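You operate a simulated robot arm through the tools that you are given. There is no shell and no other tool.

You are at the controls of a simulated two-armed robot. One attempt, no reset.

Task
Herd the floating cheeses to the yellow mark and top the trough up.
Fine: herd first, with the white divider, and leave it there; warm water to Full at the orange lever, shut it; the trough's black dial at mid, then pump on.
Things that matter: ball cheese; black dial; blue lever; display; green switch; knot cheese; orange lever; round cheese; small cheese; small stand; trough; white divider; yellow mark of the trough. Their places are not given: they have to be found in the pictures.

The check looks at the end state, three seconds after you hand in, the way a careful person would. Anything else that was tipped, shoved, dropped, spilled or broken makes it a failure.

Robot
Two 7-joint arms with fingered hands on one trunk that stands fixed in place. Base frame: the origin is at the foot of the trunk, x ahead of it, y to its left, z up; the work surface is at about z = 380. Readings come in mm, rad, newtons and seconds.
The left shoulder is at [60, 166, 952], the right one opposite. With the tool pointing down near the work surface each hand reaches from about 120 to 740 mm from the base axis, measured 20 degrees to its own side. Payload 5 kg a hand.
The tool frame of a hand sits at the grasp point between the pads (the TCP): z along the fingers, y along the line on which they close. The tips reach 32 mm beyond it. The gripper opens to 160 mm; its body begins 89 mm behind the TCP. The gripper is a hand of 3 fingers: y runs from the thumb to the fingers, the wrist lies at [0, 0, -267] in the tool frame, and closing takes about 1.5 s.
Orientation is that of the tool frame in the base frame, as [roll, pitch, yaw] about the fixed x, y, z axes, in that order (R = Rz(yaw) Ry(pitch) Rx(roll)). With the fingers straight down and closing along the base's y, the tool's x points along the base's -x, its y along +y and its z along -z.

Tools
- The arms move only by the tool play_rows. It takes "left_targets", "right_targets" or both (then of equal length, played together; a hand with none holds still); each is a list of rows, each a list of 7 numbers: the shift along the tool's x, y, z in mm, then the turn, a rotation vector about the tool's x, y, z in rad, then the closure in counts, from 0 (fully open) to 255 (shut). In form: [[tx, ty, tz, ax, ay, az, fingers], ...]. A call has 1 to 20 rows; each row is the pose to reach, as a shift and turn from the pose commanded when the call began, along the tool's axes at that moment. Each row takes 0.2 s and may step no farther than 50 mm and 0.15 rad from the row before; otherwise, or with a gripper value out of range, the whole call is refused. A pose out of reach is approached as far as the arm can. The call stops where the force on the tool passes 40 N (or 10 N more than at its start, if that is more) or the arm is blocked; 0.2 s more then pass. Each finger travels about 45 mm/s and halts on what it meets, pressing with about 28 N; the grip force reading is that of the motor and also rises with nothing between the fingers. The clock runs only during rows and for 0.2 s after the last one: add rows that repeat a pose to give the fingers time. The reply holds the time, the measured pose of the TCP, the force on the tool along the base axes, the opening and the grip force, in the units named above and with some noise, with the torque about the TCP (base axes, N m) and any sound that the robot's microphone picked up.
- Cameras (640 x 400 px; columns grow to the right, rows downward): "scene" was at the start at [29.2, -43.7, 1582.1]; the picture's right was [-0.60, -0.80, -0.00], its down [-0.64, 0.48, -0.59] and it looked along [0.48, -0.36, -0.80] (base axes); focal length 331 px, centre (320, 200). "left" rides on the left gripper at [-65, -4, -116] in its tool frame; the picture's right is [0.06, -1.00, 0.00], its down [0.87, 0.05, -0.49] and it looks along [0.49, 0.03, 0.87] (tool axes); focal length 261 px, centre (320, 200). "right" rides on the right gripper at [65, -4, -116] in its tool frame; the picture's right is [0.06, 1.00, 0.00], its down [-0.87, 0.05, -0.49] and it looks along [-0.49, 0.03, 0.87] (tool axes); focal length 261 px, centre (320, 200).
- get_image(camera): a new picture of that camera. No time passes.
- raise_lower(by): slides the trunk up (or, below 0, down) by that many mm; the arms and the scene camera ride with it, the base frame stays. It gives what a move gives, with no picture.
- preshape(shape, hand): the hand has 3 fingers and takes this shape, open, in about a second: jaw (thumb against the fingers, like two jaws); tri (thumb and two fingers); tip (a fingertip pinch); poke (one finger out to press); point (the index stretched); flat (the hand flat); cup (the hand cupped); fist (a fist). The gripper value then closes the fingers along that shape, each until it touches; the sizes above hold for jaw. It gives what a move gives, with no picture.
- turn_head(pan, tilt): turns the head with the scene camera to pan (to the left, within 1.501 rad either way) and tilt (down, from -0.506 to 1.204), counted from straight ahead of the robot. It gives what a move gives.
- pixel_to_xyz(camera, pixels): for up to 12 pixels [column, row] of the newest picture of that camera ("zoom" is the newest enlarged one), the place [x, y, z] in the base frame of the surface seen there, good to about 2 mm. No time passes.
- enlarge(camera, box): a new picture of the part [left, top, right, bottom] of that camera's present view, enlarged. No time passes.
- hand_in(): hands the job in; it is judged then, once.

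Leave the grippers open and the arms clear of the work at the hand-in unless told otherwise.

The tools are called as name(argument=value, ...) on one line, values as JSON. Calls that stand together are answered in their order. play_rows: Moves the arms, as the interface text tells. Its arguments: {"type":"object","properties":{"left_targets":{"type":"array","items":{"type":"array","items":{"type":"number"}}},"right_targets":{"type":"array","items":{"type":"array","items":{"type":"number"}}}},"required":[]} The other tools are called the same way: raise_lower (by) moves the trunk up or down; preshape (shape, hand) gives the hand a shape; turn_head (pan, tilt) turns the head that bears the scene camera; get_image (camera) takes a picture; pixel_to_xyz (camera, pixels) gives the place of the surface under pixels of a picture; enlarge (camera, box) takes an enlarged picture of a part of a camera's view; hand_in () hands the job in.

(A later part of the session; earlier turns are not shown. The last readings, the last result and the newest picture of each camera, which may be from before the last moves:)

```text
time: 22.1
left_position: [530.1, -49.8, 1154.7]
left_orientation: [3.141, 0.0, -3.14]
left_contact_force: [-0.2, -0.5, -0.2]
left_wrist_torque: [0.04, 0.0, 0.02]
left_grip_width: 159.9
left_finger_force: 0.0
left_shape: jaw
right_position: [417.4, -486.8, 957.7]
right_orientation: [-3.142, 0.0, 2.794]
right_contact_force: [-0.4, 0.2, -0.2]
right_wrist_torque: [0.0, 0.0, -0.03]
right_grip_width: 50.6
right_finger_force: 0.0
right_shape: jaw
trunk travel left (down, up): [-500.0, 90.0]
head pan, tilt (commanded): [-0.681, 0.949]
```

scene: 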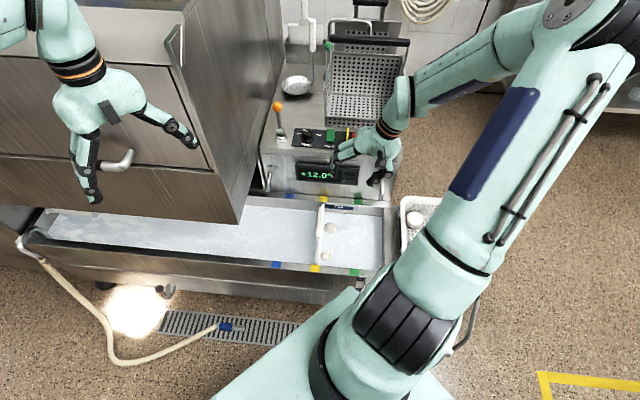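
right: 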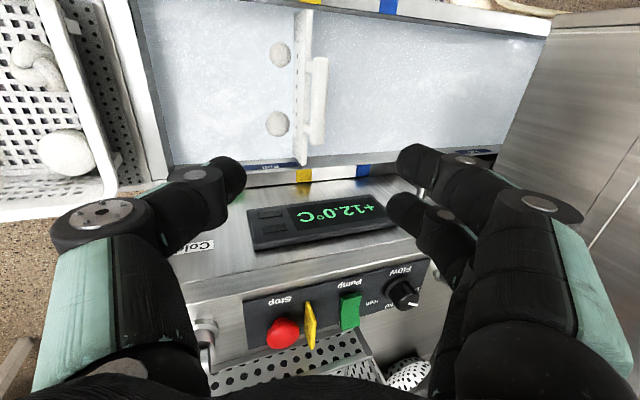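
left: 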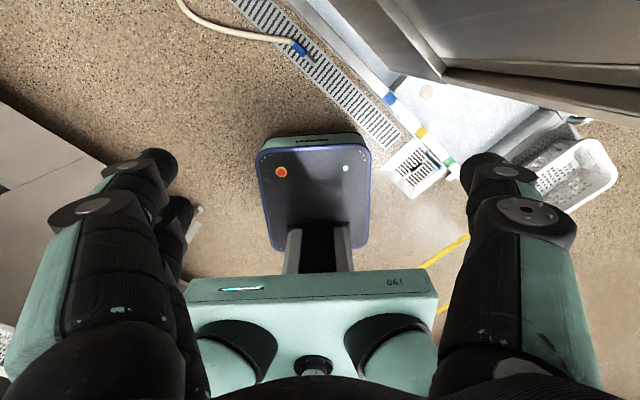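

The hand is vertical at yaw 160°. Next I'll pitch it up and bring it to about 100 mm short of the orange knob.

play_rows(right_targets=[[-30.6, 19.7, -5.2, 0, -0.1247, 0, 175], [-61.2, 39.4, -10.4, 0, -0.2494, 0, 175], [-91.8, 59.1, -15.6, 0, -0.3741, 0, 175], [-122.5, 78.7, -20.9, 0, -0.4989, 0, 175], [-153.1, 98.4, -26.1, 0, -0.6236, 0, 175], [-183.7, 118.1, -31.3, 0, -0.7483, 0, 175], [-214.3, 137.8, -36.5, 0, -0.873, 0, 175]])

get_image(camera="right")

get_image(camera="scene")

```text
time: 23.6
left_position: [529.9, -49.3, 1153.6]
left_orientation: [-3.141, 0.0, -3.14]
left_contact_force: [-0.6, 0.1, 0.2]
left_wrist_torque: [-0.01, 0.03, -0.01]
left_grip_width: 159.8
left_finger_force: 0.1
left_shape: jaw
right_position: [656.7, -434.3, 987.0]
right_orientation: [3.077, 0.835, 2.673]
right_contact_force: [2.8, 0.8, 2.4]
right_wrist_torque: [-0.09, 0.34, -0.03]
right_grip_width: 50.8
right_finger_force: 0.1
right_shape: jaw
trunk travel left (down, up): [-500.0, 90.0]
head pan, tilt (commanded): [-0.681, 0.949]
```

```text
taken
```

right: 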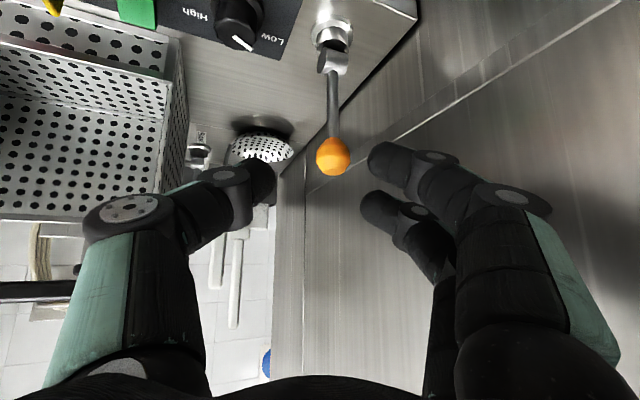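

```text
taken
```

scene: 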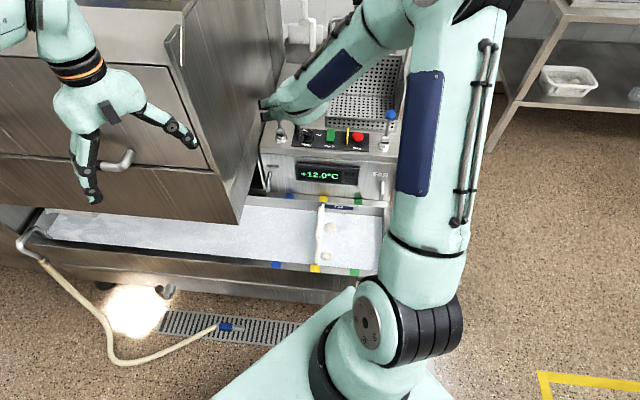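

The hand stopped about 10 mm short of target and is about 7° off in yaw, with a slight force reading. I'll hold one row to see whether that was lag or a joint limit.

play_rows(right_targets=[[0, 0, 0, 0, 0, 0, 175], [0, 0, 0, 0, 0, 0, 175]])

enlarge(camera="scene", box=[230, 60, 430, 185])

```text
time: 24.2
left_position: [529.6, -48.3, 1154.6]
left_orientation: [-3.141, -0.001, 3.141]
left_contact_force: [-0.1, -0.3, 0.2]
left_wrist_torque: [-0.01, 0.0, 0.0]
left_grip_width: 160.1
left_finger_force: 0.1
left_shape: jaw
right_position: [663.5, -430.4, 995.0]
right_orientation: [3.138, 0.873, 2.792]
right_contact_force: [0.0, 0.4, -0.9]
right_wrist_torque: [0.02, -0.02, -0.04]
right_grip_width: 50.3
right_finger_force: 0.1
right_shape: jaw
trunk travel left (down, up): [-500.0, 90.0]
head pan, tilt (commanded): [-0.681, 0.949]
```

```text
3.20 times, centred on (330, 122) of scene
```

zoom: 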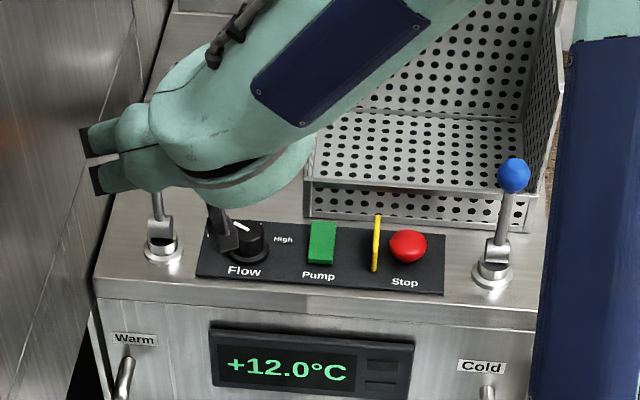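

It was only lag: the hand is now at (663.5,-430.4,995) with the right orientation. I'll check the knob from the wrist camera.

get_image(camera="right")

```text
taken
```

right: 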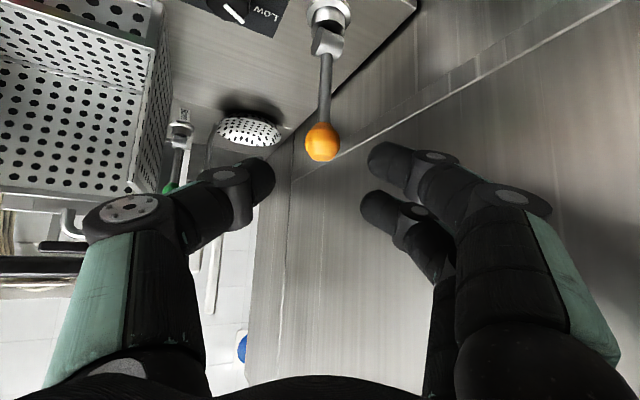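

pixel_to_xyz(camera="right", pixels=[[322, 142], [308, 142], [337, 142], [322, 128], [322, 157], [325, 95], [326, 65], [325, 45], [310, 30], [345, 30]])

enlarge(camera="right", box=[270, 0, 390, 75])

```text
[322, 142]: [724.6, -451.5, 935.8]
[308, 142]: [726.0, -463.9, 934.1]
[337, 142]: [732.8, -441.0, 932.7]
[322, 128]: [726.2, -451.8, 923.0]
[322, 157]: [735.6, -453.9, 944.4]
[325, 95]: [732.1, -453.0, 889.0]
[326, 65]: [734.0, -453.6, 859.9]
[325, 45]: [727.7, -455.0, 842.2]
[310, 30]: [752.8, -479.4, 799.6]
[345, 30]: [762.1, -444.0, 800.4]
```

```text
5.33 times, centred on (330, 38) of right
```

zoom: 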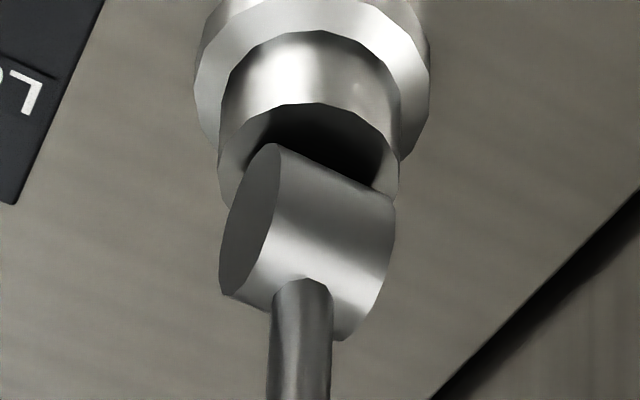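

The hinge axis runs along the trough, so the lever swings toward or away from me. The knob lies straight ahead along the tool axis, about 98 mm away. I'll move in with the fingers straddling it.

play_rows(right_targets=[[0.1, 0.3, 20, 0, 0, 0, 175], [0.1, 0.5, 40, 0, 0, 0, 175], [0.2, 0.8, 58, 0, 0, 0, 175], [0.2, 1.0, 74, 0, 0, 0, 175], [0.3, 1.2, 87, 0, 0, 0, 175], [0.3, 1.3, 97, 0, 0, 0, 175], [0.3, 1.3, 97, 0, 0, 0, 175]])

get_image(camera="right")

enlarge(camera="scene", box=[230, 60, 430, 185])

```text
time: 25.9
left_position: [529.7, -49.9, 1155.3]
left_orientation: [3.142, 0.001, 3.141]
left_contact_force: [0.0, 0.1, -0.6]
left_wrist_torque: [-0.03, 0.02, 0.02]
left_grip_width: 159.9
left_finger_force: 0.0
left_shape: jaw
right_position: [734.7, -454.2, 930.6]
right_orientation: [3.14, 0.874, 2.793]
right_contact_force: [-0.8, -0.7, 0.1]
right_wrist_torque: [0.0, -0.01, -0.03]
right_grip_width: 50.5
right_finger_force: 0.1
right_shape: jaw
trunk travel left (down, up): [-500.0, 90.0]
head pan, tilt (commanded): [-0.681, 0.949]
```

```text
taken
```

right: 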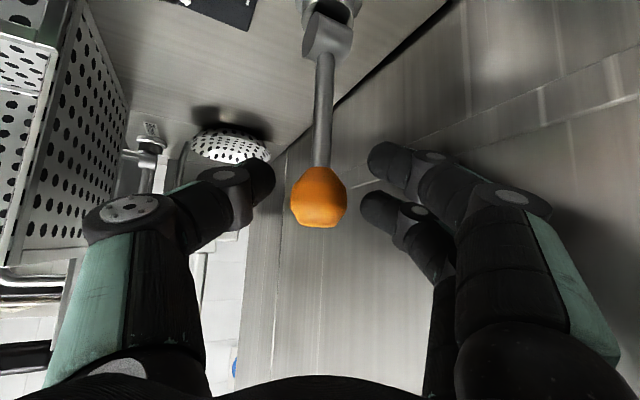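

```text
3.20 times, centred on (330, 122) of scene
```

zoom: 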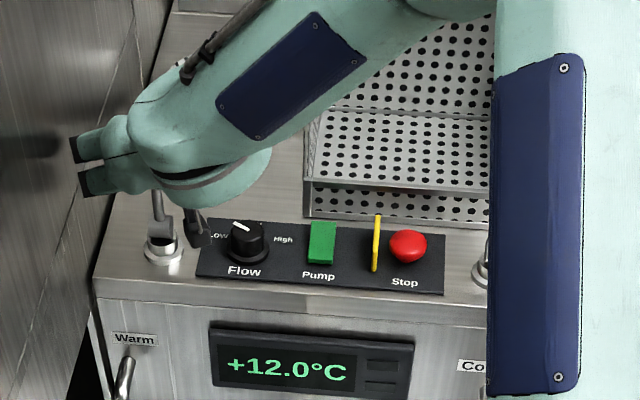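

The knob is centred between the fingers. I'll close on it.

play_rows(right_targets=[[0, 0, 0, 0, 0, 0, 195], [0, 0, 0, 0, 0, 0, 210], [0, 0, 0, 0, 0, 0, 225], [0, 0, 0, 0, 0, 0, 235], [0, 0, 0, 0, 0, 0, 235]])

get_image(camera="right")

```text
time: 27.1
left_position: [530.9, -49.9, 1155.8]
left_orientation: [3.14, 0.001, 3.141]
left_contact_force: [0.0, -1.1, -0.2]
left_wrist_torque: [-0.01, -0.04, 0.0]
left_grip_width: 160.0
left_finger_force: 0.1
left_shape: jaw
right_position: [735.0, -455.3, 931.1]
right_orientation: [3.141, 0.872, 2.79]
right_contact_force: [-1.6, -2.3, -0.2]
right_wrist_torque: [-0.01, 0.05, -0.01]
right_grip_width: 13.3
right_finger_force: 0.0
right_shape: jaw
trunk travel left (down, up): [-500.0, 90.0]
head pan, tilt (commanded): [-0.681, 0.949]
```

```text
taken
```

right: 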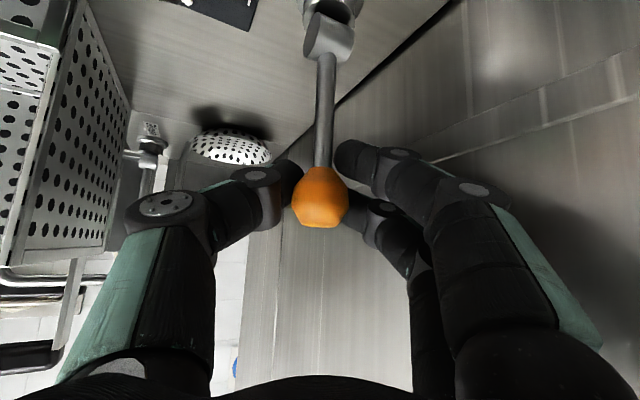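

The fingers closed around the thin stem just beyond the ball (13 mm, no force). I'll open, back off 12 mm and close on the ball itself so I can both pull and push.

play_rows(right_targets=[[0, 0, 0, 0, 0, 0, 200], [0, 0, 0, 0, 0, 0, 175], [0, 0, 0, 0, 0, 0, 175], [0, 0, -6, 0, 0, 0, 175], [0, 0, -12, 0, 0, 0, 175], [0, 0, -12, 0, 0, 0, 195], [0, 0, -12, 0, 0, 0, 210], [0, 0, -12, 0, 0, 0, 225], [0, 0, -12, 0, 0, 0, 235], [0, 0, -12, 0, 0, 0, 235]])

get_image(camera="right")

```text
time: 29.2
left_position: [529.1, -50.3, 1154.7]
left_orientation: [3.141, 0.001, -3.141]
left_contact_force: [0.6, -0.6, -0.3]
left_wrist_torque: [0.01, 0.02, -0.01]
left_grip_width: 159.9
left_finger_force: 0.0
left_shape: jaw
right_position: [726.6, -452.6, 938.6]
right_orientation: [3.14, 0.873, 2.791]
right_contact_force: [-1.1, -1.7, -1.3]
right_wrist_torque: [0.02, -0.04, -0.05]
right_grip_width: 17.1
right_finger_force: 27.6
right_shape: jaw
trunk travel left (down, up): [-500.0, 90.0]
head pan, tilt (commanded): [-0.681, 0.949]
```

```text
taken
```

right: 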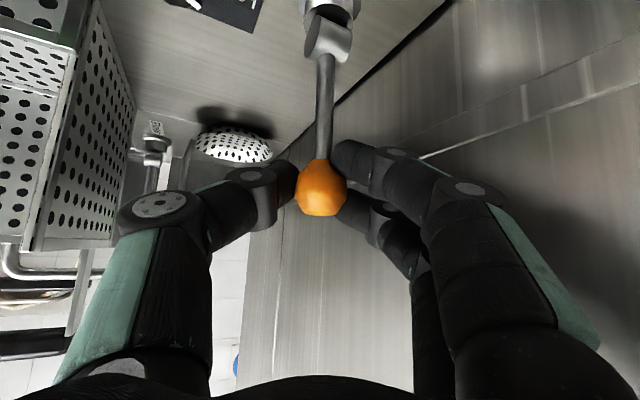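

The ball is now gripped at 27.6 N. I'll try pulling it about 8 mm toward the trough and watch the force.

play_rows(right_targets=[[1.2, 0.8, -1.4, 0, 0, 0, 235], [2.3, 1.7, -2.8, 0, 0, 0, 235], [3.5, 2.5, -4.2, 0, 0, 0, 235], [4.7, 3.4, -5.5, 0, 0, 0, 235]])

get_image(camera="right")

enlarge(camera="scene", box=[240, 100, 400, 280])

```text
time: 30.2
left_position: [531.0, -50.7, 1154.0]
left_orientation: [3.141, 0.0, 3.142]
left_contact_force: [0.4, -0.1, 0.6]
left_wrist_torque: [0.02, -0.01, 0.01]
left_grip_width: 159.7
left_finger_force: 0.0
left_shape: jaw
right_position: [719.6, -447.4, 938.0]
right_orientation: [3.14, 0.869, 2.793]
right_contact_force: [1.8, -2.7, -6.9]
right_wrist_torque: [-0.12, -0.02, 0.01]
right_grip_width: 16.9
right_finger_force: 27.9
right_shape: jaw
trunk travel left (down, up): [-500.0, 90.0]
head pan, tilt (commanded): [-0.681, 0.949]
```

```text
taken
```

right: 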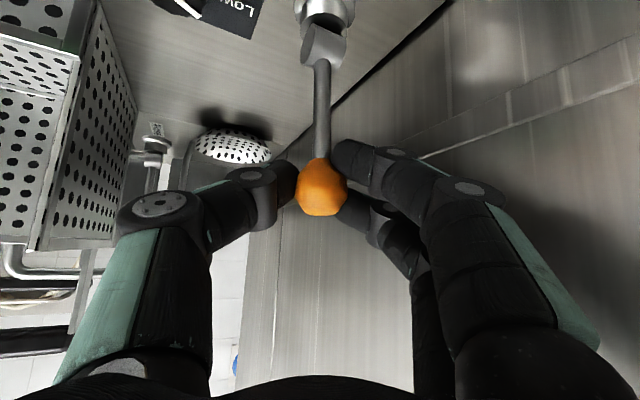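

```text
2.22 times, centred on (320, 190) of scene
```

zoom: 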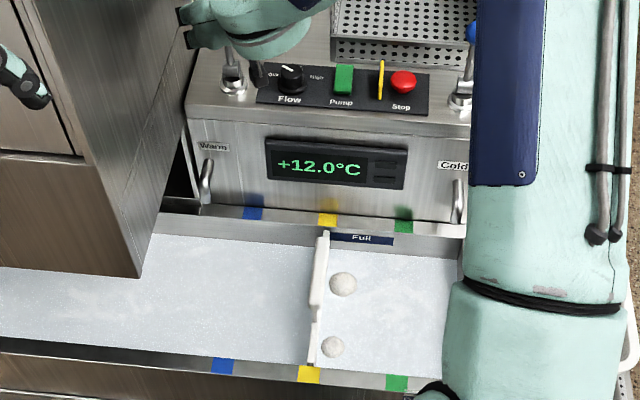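

The lever follows the pull: the tool moved 8 mm and only about 7 N downward built up, which fits the arc. I'll keep pulling along the arc to about 25 mm total and listen for water.

play_rows(right_targets=[[3.0, 1.9, -2.8, 0, 0, 0, 235], [6.2, 3.8, -5.4, 0, 0, 0, 235], [9.2, 5.5, -7.7, 0, 0, 0, 235], [12.3, 7.2, -9.8, 0, 0, 0, 235]])

get_image(camera="right")

enlarge(camera="scene", box=[240, 100, 400, 280])

```text
time: 31.2
left_position: [530.9, -50.8, 1153.6]
left_orientation: [3.141, 0.0, 3.141]
left_contact_force: [-0.9, -0.3, 0.3]
left_wrist_torque: [0.01, 0.0, 0.01]
left_grip_width: 160.0
left_finger_force: 0.0
left_shape: jaw
right_position: [709.3, -435.6, 934.7]
right_orientation: [3.139, 0.872, 2.791]
right_contact_force: [3.4, -5.4, -2.8]
right_wrist_torque: [-0.49, -0.23, 0.04]
right_grip_width: 16.2
right_finger_force: 28.2
right_shape: jaw
trunk travel left (down, up): [-500.0, 90.0]
head pan, tilt (commanded): [-0.681, 0.949]
```

```text
taken
```

right: 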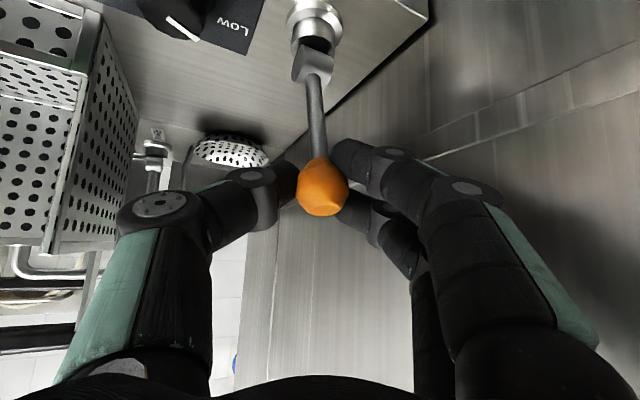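

```text
2.22 times, centred on (320, 190) of scene
```

zoom: 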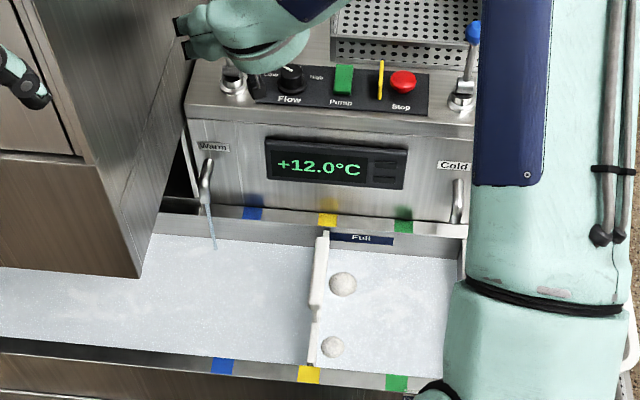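

Warm water now runs from the orange tap, visible as a stream at (208,220) in the zoom. I'll hold for 2 s and measure the level rise.

play_rows(right_targets=[[0, 0, 0, 0, 0, 0, 235], [0, 0, 0, 0, 0, 0, 235], [0, 0, 0, 0, 0, 0, 235], [0, 0, 0, 0, 0, 0, 235], [0, 0, 0, 0, 0, 0, 235], [0, 0, 0, 0, 0, 0, 235], [0, 0, 0, 0, 0, 0, 235], [0, 0, 0, 0, 0, 0, 235], [0, 0, 0, 0, 0, 0, 235], [0, 0, 0, 0, 0, 0, 235]])

enlarge(camera="scene", box=[240, 180, 400, 280])

pixel_to_xyz(camera="zoom", pixels=[[60, 200], [150, 250], [400, 180], [430, 250], [250, 150], [370, 120], [200, 280], [480, 200]])

```text
time: 33.5
left_position: [530.1, -49.5, 1153.5]
left_orientation: [3.141, -0.001, -3.141]
left_contact_force: [-0.8, -0.3, -1.2]
left_wrist_torque: [0.0, -0.01, 0.01]
left_grip_width: 159.9
left_finger_force: 0.0
left_shape: jaw
right_position: [708.9, -435.2, 936.8]
right_orientation: [3.14, 0.875, 2.793]
right_contact_force: [2.2, -6.2, -1.3]
right_wrist_torque: [-0.53, -0.22, 0.0]
right_grip_width: 16.1
right_finger_force: 28.0
right_shape: jaw
trunk travel left (down, up): [-500.0, 90.0]
head pan, tilt (commanded): [-0.681, 0.949]
```

```text
4.00 times, centred on (320, 230) of scene
```

zoom: 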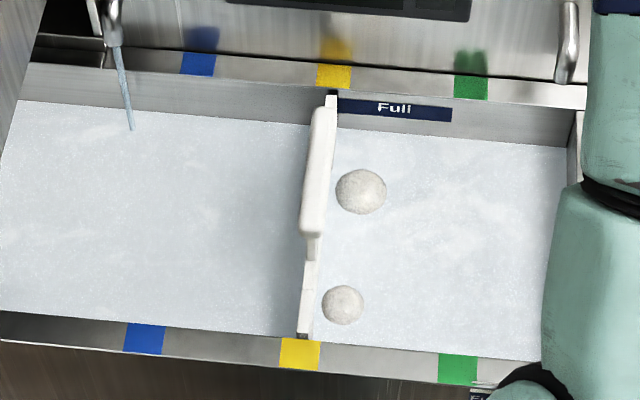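

```text
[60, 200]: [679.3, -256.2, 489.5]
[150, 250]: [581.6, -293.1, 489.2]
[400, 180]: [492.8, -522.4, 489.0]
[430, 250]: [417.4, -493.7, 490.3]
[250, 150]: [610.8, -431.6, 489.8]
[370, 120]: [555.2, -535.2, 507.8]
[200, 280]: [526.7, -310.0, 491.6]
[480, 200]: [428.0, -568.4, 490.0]
```

No measurable rise yet (about 490 still). I'll open the lever further along its arc.

play_rows(right_targets=[[4.1, 2.1, -2.5, 0, 0, 0, 235], [8.4, 4.2, -4.75, 0, 0, 0, 235], [13.0, 6.3, -6.8, 0, 0, 0, 235], [17.9, 8.5, -8.6, 0, 0, 0, 235], [17.9, 8.5, -8.6, 0, 0, 0, 235]])

get_image(camera="right")

enlarge(camera="scene", box=[240, 100, 400, 280])

```text
time: 34.6
left_position: [529.0, -50.8, 1153.2]
left_orientation: [3.14, -0.002, 3.14]
left_contact_force: [0.5, -0.2, 0.1]
left_wrist_torque: [-0.01, -0.01, 0.02]
left_grip_width: 160.2
left_finger_force: 0.1
left_shape: jaw
right_position: [695.5, -421.2, 925.6]
right_orientation: [3.141, 0.87, 2.788]
right_contact_force: [3.0, -8.8, -7.3]
right_wrist_torque: [-0.46, -0.08, -0.08]
right_grip_width: 16.0
right_finger_force: 28.1
right_shape: jaw
trunk travel left (down, up): [-500.0, 90.0]
head pan, tilt (commanded): [-0.681, 0.949]
```

```text
taken
```

right: 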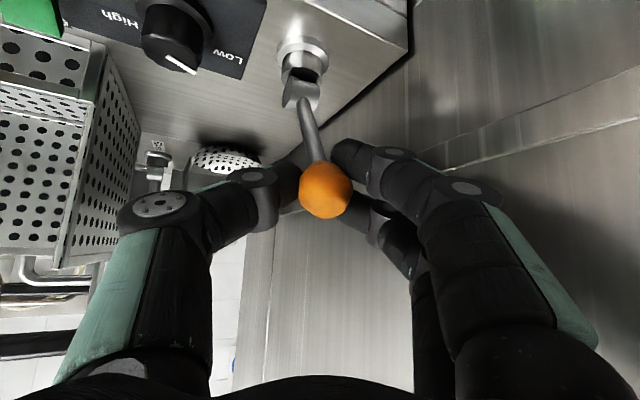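

```text
2.22 times, centred on (320, 190) of scene
```

zoom: 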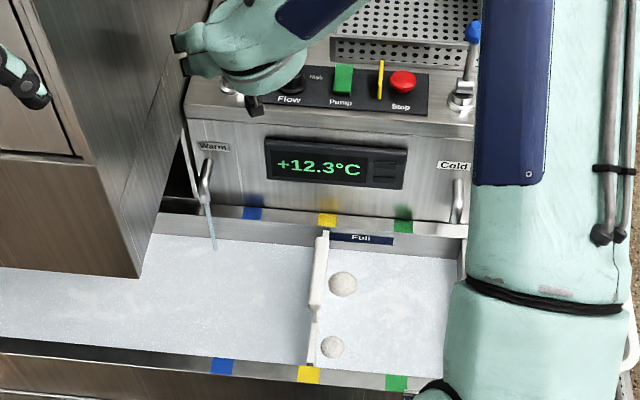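

The display moved to +12.3 °C and the stream is stronger. I'll hold for 4 s and measure again.

play_rows(right_targets=[[0, 0, 0, 0, 0, 0, 235], [0, 0, 0, 0, 0, 0, 235], [0, 0, 0, 0, 0, 0, 235], [0, 0, 0, 0, 0, 0, 235], [0, 0, 0, 0, 0, 0, 235], [0, 0, 0, 0, 0, 0, 235], [0, 0, 0, 0, 0, 0, 235], [0, 0, 0, 0, 0, 0, 235], [0, 0, 0, 0, 0, 0, 235], [0, 0, 0, 0, 0, 0, 235], [0, 0, 0, 0, 0, 0, 235], [0, 0, 0, 0, 0, 0, 235], [0, 0, 0, 0, 0, 0, 235], [0, 0, 0, 0, 0, 0, 235], [0, 0, 0, 0, 0, 0, 235], [0, 0, 0, 0, 0, 0, 235], [0, 0, 0, 0, 0, 0, 235], [0, 0, 0, 0, 0, 0, 235], [0, 0, 0, 0, 0, 0, 235], [0, 0, 0, 0, 0, 0, 235]])

enlarge(camera="scene", box=[240, 160, 400, 280])

pixel_to_xyz(camera="zoom", pixels=[[60, 250], [150, 270], [400, 230], [430, 270], [220, 230], [230, 300], [200, 280], [480, 240], [100, 280], [380, 290], [450, 300], [250, 250]])

```text
time: 38.9
left_position: [531.1, -50.9, 1153.4]
left_orientation: [3.14, 0.001, -3.141]
left_contact_force: [-0.4, 0.2, -1.3]
left_wrist_torque: [-0.02, 0.01, -0.01]
left_grip_width: 160.0
left_finger_force: 0.1
left_shape: jaw
right_position: [696.1, -421.4, 926.0]
right_orientation: [3.14, 0.871, 2.791]
right_contact_force: [1.1, -11.7, -11.2]
right_wrist_torque: [-0.47, 0.03, -0.16]
right_grip_width: 16.1
right_finger_force: 27.8
right_shape: jaw
trunk travel left (down, up): [-500.0, 90.0]
head pan, tilt (commanded): [-0.681, 0.949]
```

```text
3.33 times, centred on (320, 220) of scene
```

zoom: 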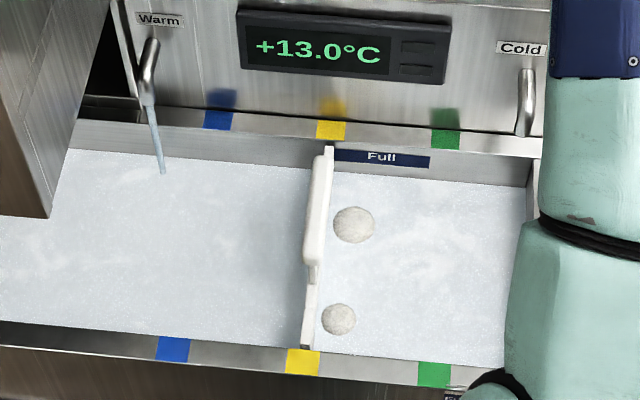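

```text
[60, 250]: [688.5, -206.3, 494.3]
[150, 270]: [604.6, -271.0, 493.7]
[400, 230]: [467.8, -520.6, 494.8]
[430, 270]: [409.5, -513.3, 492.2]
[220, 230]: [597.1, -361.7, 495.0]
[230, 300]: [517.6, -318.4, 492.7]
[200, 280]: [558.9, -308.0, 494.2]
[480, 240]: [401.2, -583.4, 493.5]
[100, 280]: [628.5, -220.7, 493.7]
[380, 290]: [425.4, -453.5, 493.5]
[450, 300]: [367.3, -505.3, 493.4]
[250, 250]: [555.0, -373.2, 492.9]
```

The level is now about 493.7, rising about 0.9 mm/s, and the display reads +13.0. I'll look closely at the Full plate to judge the right level.

enlarge(camera="scene", box=[315, 190, 365, 220])

enlarge(camera="scene", box=[330, 240, 380, 290])

```text
12.80 times, centred on (340, 205) of scene
```

zoom: 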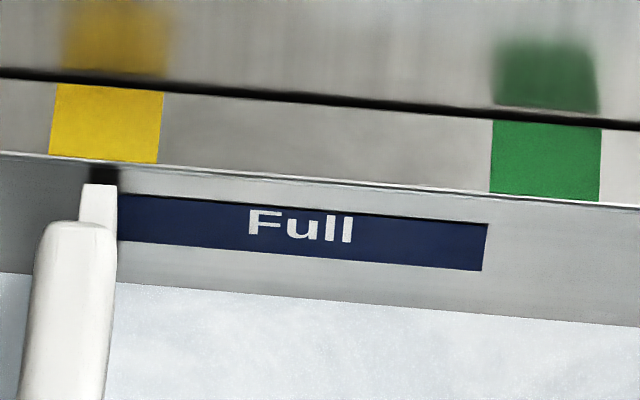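

```text
8.00 times, centred on (355, 265) of scene
```

zoom: 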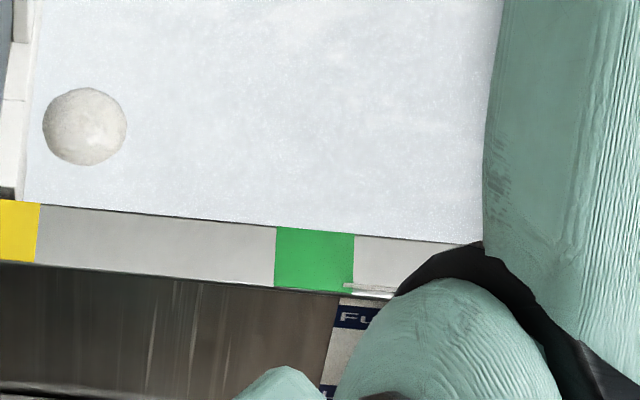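

Outside the near wall, under the green mark, there seems to be a gauge plate with "Full" at the top. I'll look at it with the left camera, near (435,155) in that picture.

enlarge(camera="left", box=[390, 110, 480, 190])

get_image(camera="left")

```text
5.00 times, centred on (435, 150) of left
```

zoom: 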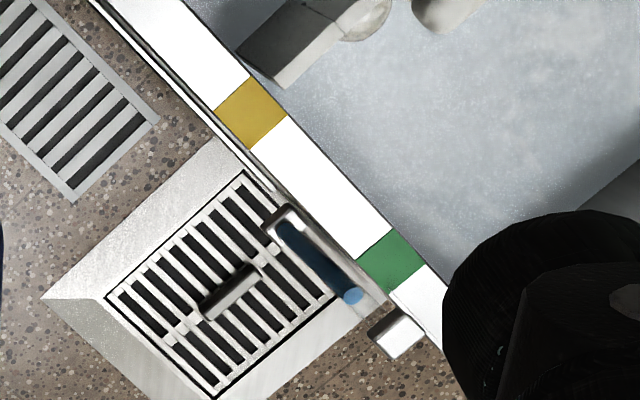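

```text
taken
```

left: 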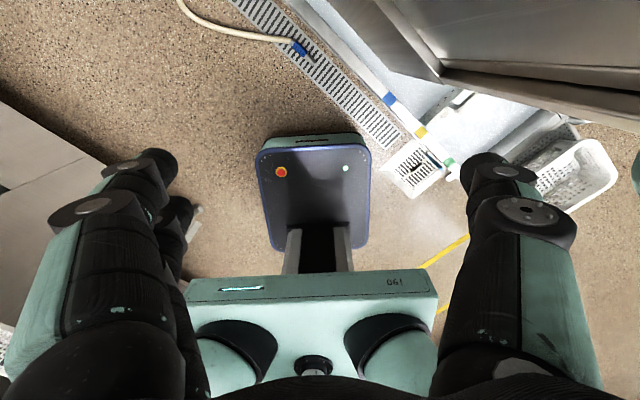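

enlarge(camera="scene", box=[362, 270, 387, 295])

pixel_to_xyz(camera="scene", pixels=[[374, 279], [374, 281], [375, 285], [373, 288], [372, 290], [376, 276], [378, 277]])

```text
16.00 times, centred on (374, 282) of scene
```

zoom: 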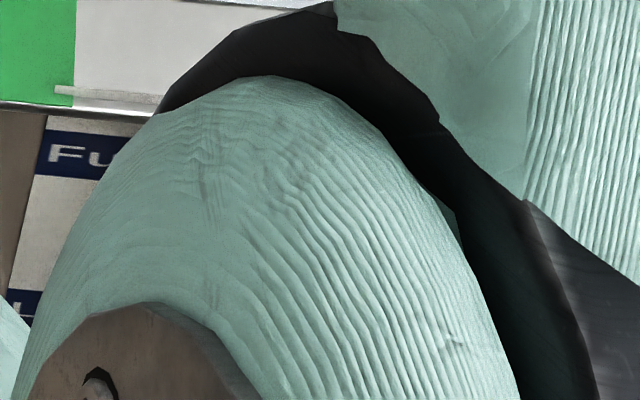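

```text
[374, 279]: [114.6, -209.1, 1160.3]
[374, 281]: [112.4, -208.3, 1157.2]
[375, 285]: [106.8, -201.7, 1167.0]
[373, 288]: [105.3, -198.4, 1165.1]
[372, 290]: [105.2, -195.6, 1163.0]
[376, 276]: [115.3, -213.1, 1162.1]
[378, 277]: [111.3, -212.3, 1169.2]
```

The outside gauge has a "Full" band at the top and what looks like "L(ow)" lower down. I'll read the heights of those bands from this zoom.

pixel_to_xyz(camera="zoom", pixels=[[60, 133], [60, 138], [65, 155], [60, 174], [55, 185], [40, 240], [30, 288], [25, 295], [22, 312], [70, 92], [130, 97], [90, 120]])

```text
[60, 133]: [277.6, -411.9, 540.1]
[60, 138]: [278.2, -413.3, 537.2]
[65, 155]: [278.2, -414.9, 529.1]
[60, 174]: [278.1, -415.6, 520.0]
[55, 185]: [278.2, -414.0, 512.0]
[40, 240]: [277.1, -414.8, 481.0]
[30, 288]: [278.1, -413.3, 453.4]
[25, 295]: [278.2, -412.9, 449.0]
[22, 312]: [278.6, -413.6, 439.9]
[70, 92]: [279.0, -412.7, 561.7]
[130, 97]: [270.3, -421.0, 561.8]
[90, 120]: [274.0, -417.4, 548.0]
```

The outside Full band spans z≈519-539 (middle about 529), which agrees with the inside plate, so I'm aiming for about z=529. That is 35 mm more at about 0.9 mm/s. I'll hold for roughly 12 s and then measure again.

play_rows(right_targets=[[0, 0, 0, 0, 0, 0, 235], [0, 0, 0, 0, 0, 0, 235], [0, 0, 0, 0, 0, 0, 235], [0, 0, 0, 0, 0, 0, 235], [0, 0, 0, 0, 0, 0, 235], [0, 0, 0, 0, 0, 0, 235], [0, 0, 0, 0, 0, 0, 235], [0, 0, 0, 0, 0, 0, 235], [0, 0, 0, 0, 0, 0, 235], [0, 0, 0, 0, 0, 0, 235], [0, 0, 0, 0, 0, 0, 235], [0, 0, 0, 0, 0, 0, 235], [0, 0, 0, 0, 0, 0, 235], [0, 0, 0, 0, 0, 0, 235], [0, 0, 0, 0, 0, 0, 235], [0, 0, 0, 0, 0, 0, 235], [0, 0, 0, 0, 0, 0, 235], [0, 0, 0, 0, 0, 0, 235], [0, 0, 0, 0, 0, 0, 235], [0, 0, 0, 0, 0, 0, 235]])

play_rows(right_targets=[[0, 0, 0, 0, 0, 0, 235], [0, 0, 0, 0, 0, 0, 235], [0, 0, 0, 0, 0, 0, 235], [0, 0, 0, 0, 0, 0, 235], [0, 0, 0, 0, 0, 0, 235], [0, 0, 0, 0, 0, 0, 235], [0, 0, 0, 0, 0, 0, 235], [0, 0, 0, 0, 0, 0, 235], [0, 0, 0, 0, 0, 0, 235], [0, 0, 0, 0, 0, 0, 235], [0, 0, 0, 0, 0, 0, 235], [0, 0, 0, 0, 0, 0, 235], [0, 0, 0, 0, 0, 0, 235], [0, 0, 0, 0, 0, 0, 235], [0, 0, 0, 0, 0, 0, 235], [0, 0, 0, 0, 0, 0, 235], [0, 0, 0, 0, 0, 0, 235], [0, 0, 0, 0, 0, 0, 235], [0, 0, 0, 0, 0, 0, 235], [0, 0, 0, 0, 0, 0, 235]])

play_rows(right_targets=[[0, 0, 0, 0, 0, 0, 235], [0, 0, 0, 0, 0, 0, 235], [0, 0, 0, 0, 0, 0, 235], [0, 0, 0, 0, 0, 0, 235], [0, 0, 0, 0, 0, 0, 235], [0, 0, 0, 0, 0, 0, 235], [0, 0, 0, 0, 0, 0, 235], [0, 0, 0, 0, 0, 0, 235], [0, 0, 0, 0, 0, 0, 235], [0, 0, 0, 0, 0, 0, 235], [0, 0, 0, 0, 0, 0, 235], [0, 0, 0, 0, 0, 0, 235], [0, 0, 0, 0, 0, 0, 235], [0, 0, 0, 0, 0, 0, 235], [0, 0, 0, 0, 0, 0, 235], [0, 0, 0, 0, 0, 0, 235], [0, 0, 0, 0, 0, 0, 235], [0, 0, 0, 0, 0, 0, 235], [0, 0, 0, 0, 0, 0, 235], [0, 0, 0, 0, 0, 0, 235]])

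enlarge(camera="scene", box=[240, 160, 400, 280])

pixel_to_xyz(camera="zoom", pixels=[[60, 250], [150, 270], [400, 230], [430, 270], [220, 230], [230, 300], [200, 280], [480, 240], [100, 280], [380, 290], [450, 300], [250, 250]])

```text
time: 43.0
left_position: [530.7, -50.9, 1154.1]
left_orientation: [3.138, 0.0, -3.142]
left_contact_force: [-0.2, -0.7, -0.3]
left_wrist_torque: [0.0, -0.03, -0.04]
left_grip_width: 159.8
left_finger_force: 0.0
left_shape: jaw
right_position: [696.1, -420.8, 927.1]
right_orientation: [3.14, 0.871, 2.791]
right_contact_force: [0.9, -13.0, -11.6]
right_wrist_torque: [-0.46, 0.03, -0.17]
right_grip_width: 16.2
right_finger_force: 28.1
right_shape: jaw
trunk travel left (down, up): [-500.0, 90.0]
head pan, tilt (commanded): [-0.681, 0.949]
```

```text
time: 47.2
left_position: [531.1, -50.9, 1153.4]
left_orientation: [3.141, -0.003, 3.141]
left_contact_force: [0.2, 0.0, 0.4]
left_wrist_torque: [-0.01, -0.01, 0.02]
left_grip_width: 159.8
left_finger_force: 0.0
left_shape: jaw
right_position: [696.9, -422.3, 925.4]
right_orientation: [3.139, 0.871, 2.791]
right_contact_force: [1.6, -13.8, -11.6]
right_wrist_torque: [-0.49, 0.05, -0.19]
right_grip_width: 16.0
right_finger_force: 28.5
right_shape: jaw
trunk travel left (down, up): [-500.0, 90.0]
head pan, tilt (commanded): [-0.681, 0.949]
```

```text
time: 51.5
left_position: [530.6, -51.1, 1153.8]
left_orientation: [3.139, 0.0, -3.14]
left_contact_force: [0.9, 0.5, 0.3]
left_wrist_torque: [0.01, 0.0, 0.02]
left_grip_width: 160.0
left_finger_force: 0.2
left_shape: jaw
right_position: [696.5, -421.2, 926.5]
right_orientation: [3.139, 0.872, 2.791]
right_contact_force: [1.4, -14.1, -11.5]
right_wrist_torque: [-0.46, -0.01, -0.19]
right_grip_width: 16.0
right_finger_force: 27.8
right_shape: jaw
trunk travel left (down, up): [-500.0, 90.0]
head pan, tilt (commanded): [-0.681, 0.949]
```

```text
3.33 times, centred on (320, 220) of scene
```

zoom: 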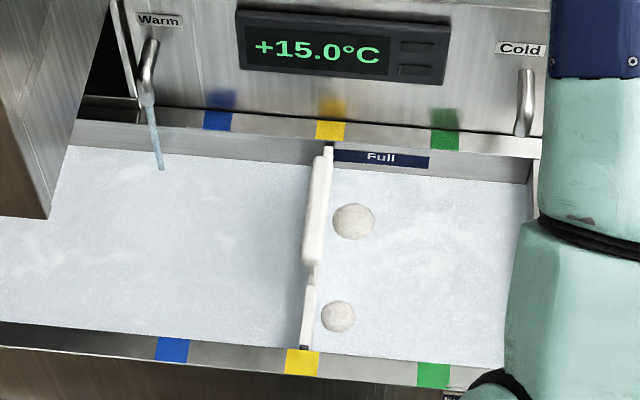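

```text
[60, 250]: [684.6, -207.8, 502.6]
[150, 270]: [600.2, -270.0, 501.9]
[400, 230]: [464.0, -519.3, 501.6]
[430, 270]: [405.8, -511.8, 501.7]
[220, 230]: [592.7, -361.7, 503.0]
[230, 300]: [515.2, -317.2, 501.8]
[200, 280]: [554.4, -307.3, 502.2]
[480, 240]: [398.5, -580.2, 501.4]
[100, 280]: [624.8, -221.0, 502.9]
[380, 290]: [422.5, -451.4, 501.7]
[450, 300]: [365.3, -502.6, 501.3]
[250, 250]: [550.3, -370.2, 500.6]
```

The level is about 501.9 (0.65 mm/s). Another 21 s of holding, then I'll measure.

play_rows(right_targets=[[0, 0, 0, 0, 0, 0, 235], [0, 0, 0, 0, 0, 0, 235], [0, 0, 0, 0, 0, 0, 235], [0, 0, 0, 0, 0, 0, 235], [0, 0, 0, 0, 0, 0, 235], [0, 0, 0, 0, 0, 0, 235], [0, 0, 0, 0, 0, 0, 235], [0, 0, 0, 0, 0, 0, 235], [0, 0, 0, 0, 0, 0, 235], [0, 0, 0, 0, 0, 0, 235], [0, 0, 0, 0, 0, 0, 235], [0, 0, 0, 0, 0, 0, 235], [0, 0, 0, 0, 0, 0, 235], [0, 0, 0, 0, 0, 0, 235], [0, 0, 0, 0, 0, 0, 235], [0, 0, 0, 0, 0, 0, 235], [0, 0, 0, 0, 0, 0, 235], [0, 0, 0, 0, 0, 0, 235], [0, 0, 0, 0, 0, 0, 235], [0, 0, 0, 0, 0, 0, 235]])

play_rows(right_targets=[[0, 0, 0, 0, 0, 0, 235], [0, 0, 0, 0, 0, 0, 235], [0, 0, 0, 0, 0, 0, 235], [0, 0, 0, 0, 0, 0, 235], [0, 0, 0, 0, 0, 0, 235], [0, 0, 0, 0, 0, 0, 235], [0, 0, 0, 0, 0, 0, 235], [0, 0, 0, 0, 0, 0, 235], [0, 0, 0, 0, 0, 0, 235], [0, 0, 0, 0, 0, 0, 235], [0, 0, 0, 0, 0, 0, 235], [0, 0, 0, 0, 0, 0, 235], [0, 0, 0, 0, 0, 0, 235], [0, 0, 0, 0, 0, 0, 235], [0, 0, 0, 0, 0, 0, 235], [0, 0, 0, 0, 0, 0, 235], [0, 0, 0, 0, 0, 0, 235], [0, 0, 0, 0, 0, 0, 235], [0, 0, 0, 0, 0, 0, 235], [0, 0, 0, 0, 0, 0, 235]])

play_rows(right_targets=[[0, 0, 0, 0, 0, 0, 235], [0, 0, 0, 0, 0, 0, 235], [0, 0, 0, 0, 0, 0, 235], [0, 0, 0, 0, 0, 0, 235], [0, 0, 0, 0, 0, 0, 235], [0, 0, 0, 0, 0, 0, 235], [0, 0, 0, 0, 0, 0, 235], [0, 0, 0, 0, 0, 0, 235], [0, 0, 0, 0, 0, 0, 235], [0, 0, 0, 0, 0, 0, 235], [0, 0, 0, 0, 0, 0, 235], [0, 0, 0, 0, 0, 0, 235], [0, 0, 0, 0, 0, 0, 235], [0, 0, 0, 0, 0, 0, 235], [0, 0, 0, 0, 0, 0, 235], [0, 0, 0, 0, 0, 0, 235], [0, 0, 0, 0, 0, 0, 235], [0, 0, 0, 0, 0, 0, 235], [0, 0, 0, 0, 0, 0, 235], [0, 0, 0, 0, 0, 0, 235]])

play_rows(right_targets=[[0, 0, 0, 0, 0, 0, 235], [0, 0, 0, 0, 0, 0, 235], [0, 0, 0, 0, 0, 0, 235], [0, 0, 0, 0, 0, 0, 235], [0, 0, 0, 0, 0, 0, 235], [0, 0, 0, 0, 0, 0, 235], [0, 0, 0, 0, 0, 0, 235], [0, 0, 0, 0, 0, 0, 235], [0, 0, 0, 0, 0, 0, 235], [0, 0, 0, 0, 0, 0, 235], [0, 0, 0, 0, 0, 0, 235], [0, 0, 0, 0, 0, 0, 235], [0, 0, 0, 0, 0, 0, 235], [0, 0, 0, 0, 0, 0, 235], [0, 0, 0, 0, 0, 0, 235], [0, 0, 0, 0, 0, 0, 235], [0, 0, 0, 0, 0, 0, 235], [0, 0, 0, 0, 0, 0, 235], [0, 0, 0, 0, 0, 0, 235], [0, 0, 0, 0, 0, 0, 235]])

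play_rows(right_targets=[[0, 0, 0, 0, 0, 0, 235], [0, 0, 0, 0, 0, 0, 235], [0, 0, 0, 0, 0, 0, 235], [0, 0, 0, 0, 0, 0, 235], [0, 0, 0, 0, 0, 0, 235], [0, 0, 0, 0, 0, 0, 235], [0, 0, 0, 0, 0, 0, 235], [0, 0, 0, 0, 0, 0, 235], [0, 0, 0, 0, 0, 0, 235], [0, 0, 0, 0, 0, 0, 235], [0, 0, 0, 0, 0, 0, 235], [0, 0, 0, 0, 0, 0, 235], [0, 0, 0, 0, 0, 0, 235], [0, 0, 0, 0, 0, 0, 235], [0, 0, 0, 0, 0, 0, 235], [0, 0, 0, 0, 0, 0, 235], [0, 0, 0, 0, 0, 0, 235], [0, 0, 0, 0, 0, 0, 235], [0, 0, 0, 0, 0, 0, 235], [0, 0, 0, 0, 0, 0, 235]])

enlarge(camera="scene", box=[240, 160, 400, 280])

pixel_to_xyz(camera="zoom", pixels=[[60, 250], [150, 270], [400, 230], [430, 270], [220, 230], [230, 300], [200, 280], [480, 240], [100, 280], [380, 290], [450, 300], [250, 250]])

```text
time: 55.6
left_position: [530.4, -51.5, 1153.3]
left_orientation: [3.139, 0.0, 3.141]
left_contact_force: [-0.2, 0.0, -0.5]
left_wrist_torque: [0.0, -0.01, 0.06]
left_grip_width: 159.8
left_finger_force: 0.1
left_shape: jaw
right_position: [696.5, -422.1, 925.8]
right_orientation: [3.139, 0.87, 2.791]
right_contact_force: [1.4, -12.8, -11.1]
right_wrist_torque: [-0.48, 0.02, -0.11]
right_grip_width: 16.1
right_finger_force: 27.8
right_shape: jaw
trunk travel left (down, up): [-500.0, 90.0]
head pan, tilt (commanded): [-0.681, 0.949]
```

```text
time: 59.9
left_position: [530.5, -51.4, 1153.5]
left_orientation: [3.141, 0.0, 3.141]
left_contact_force: [0.2, -0.2, 0.6]
left_wrist_torque: [-0.01, 0.01, 0.0]
left_grip_width: 159.8
left_finger_force: 0.1
left_shape: jaw
right_position: [696.2, -422.5, 925.5]
right_orientation: [3.14, 0.871, 2.79]
right_contact_force: [1.2, -13.5, -11.9]
right_wrist_torque: [-0.47, 0.04, -0.2]
right_grip_width: 16.0
right_finger_force: 27.5
right_shape: jaw
trunk travel left (down, up): [-500.0, 90.0]
head pan, tilt (commanded): [-0.681, 0.949]
```

```text
time: 64.0
left_position: [530.5, -51.2, 1154.3]
left_orientation: [3.139, -0.001, 3.141]
left_contact_force: [0.4, 0.3, 0.0]
left_wrist_torque: [0.0, 0.0, 0.0]
left_grip_width: 159.8
left_finger_force: 0.0
left_shape: jaw
right_position: [696.0, -421.5, 925.7]
right_orientation: [3.139, 0.871, 2.792]
right_contact_force: [1.1, -13.5, -11.5]
right_wrist_torque: [-0.51, 0.03, -0.22]
right_grip_width: 16.0
right_finger_force: 27.9
right_shape: jaw
trunk travel left (down, up): [-500.0, 90.0]
head pan, tilt (commanded): [-0.681, 0.949]
```

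```text
time: 68.2
left_position: [530.3, -51.7, 1154.1]
left_orientation: [3.141, -0.001, -3.142]
left_contact_force: [-0.4, 0.9, -0.2]
left_wrist_torque: [0.03, 0.01, 0.0]
left_grip_width: 159.6
left_finger_force: 0.1
left_shape: jaw
right_position: [696.3, -421.9, 926.0]
right_orientation: [3.14, 0.871, 2.79]
right_contact_force: [1.4, -13.1, -11.6]
right_wrist_torque: [-0.48, 0.05, -0.21]
right_grip_width: 16.4
right_finger_force: 28.1
right_shape: jaw
trunk travel left (down, up): [-500.0, 90.0]
head pan, tilt (commanded): [-0.681, 0.949]
```

```text
time: 72.5
left_position: [530.6, -51.2, 1153.9]
left_orientation: [3.14, 0.0, -3.141]
left_contact_force: [0.0, 0.9, -0.8]
left_wrist_torque: [0.02, 0.0, -0.02]
left_grip_width: 159.8
left_finger_force: 0.0
left_shape: jaw
right_position: [695.6, -420.6, 925.5]
right_orientation: [3.14, 0.87, 2.79]
right_contact_force: [1.7, -13.0, -12.2]
right_wrist_torque: [-0.46, 0.02, -0.21]
right_grip_width: 16.0
right_finger_force: 27.8
right_shape: jaw
trunk travel left (down, up): [-500.0, 90.0]
head pan, tilt (commanded): [-0.681, 0.949]
```

```text
3.33 times, centred on (320, 220) of scene
```

zoom: 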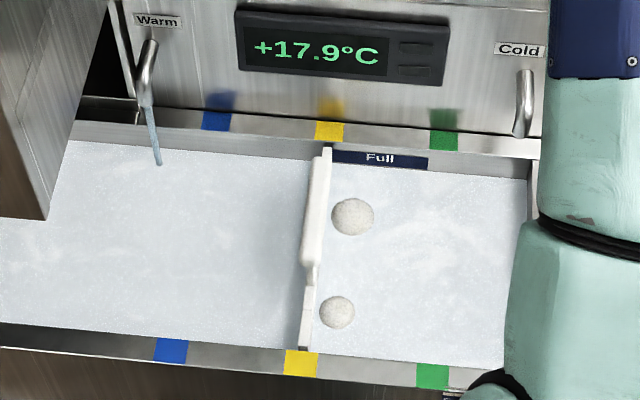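

```text
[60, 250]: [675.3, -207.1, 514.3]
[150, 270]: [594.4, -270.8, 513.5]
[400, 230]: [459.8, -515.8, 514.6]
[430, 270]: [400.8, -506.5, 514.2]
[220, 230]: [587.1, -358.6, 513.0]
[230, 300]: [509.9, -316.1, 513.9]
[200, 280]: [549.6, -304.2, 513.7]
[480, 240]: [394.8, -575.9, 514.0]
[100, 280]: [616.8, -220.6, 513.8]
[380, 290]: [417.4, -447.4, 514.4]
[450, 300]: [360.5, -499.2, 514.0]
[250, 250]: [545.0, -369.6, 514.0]
```

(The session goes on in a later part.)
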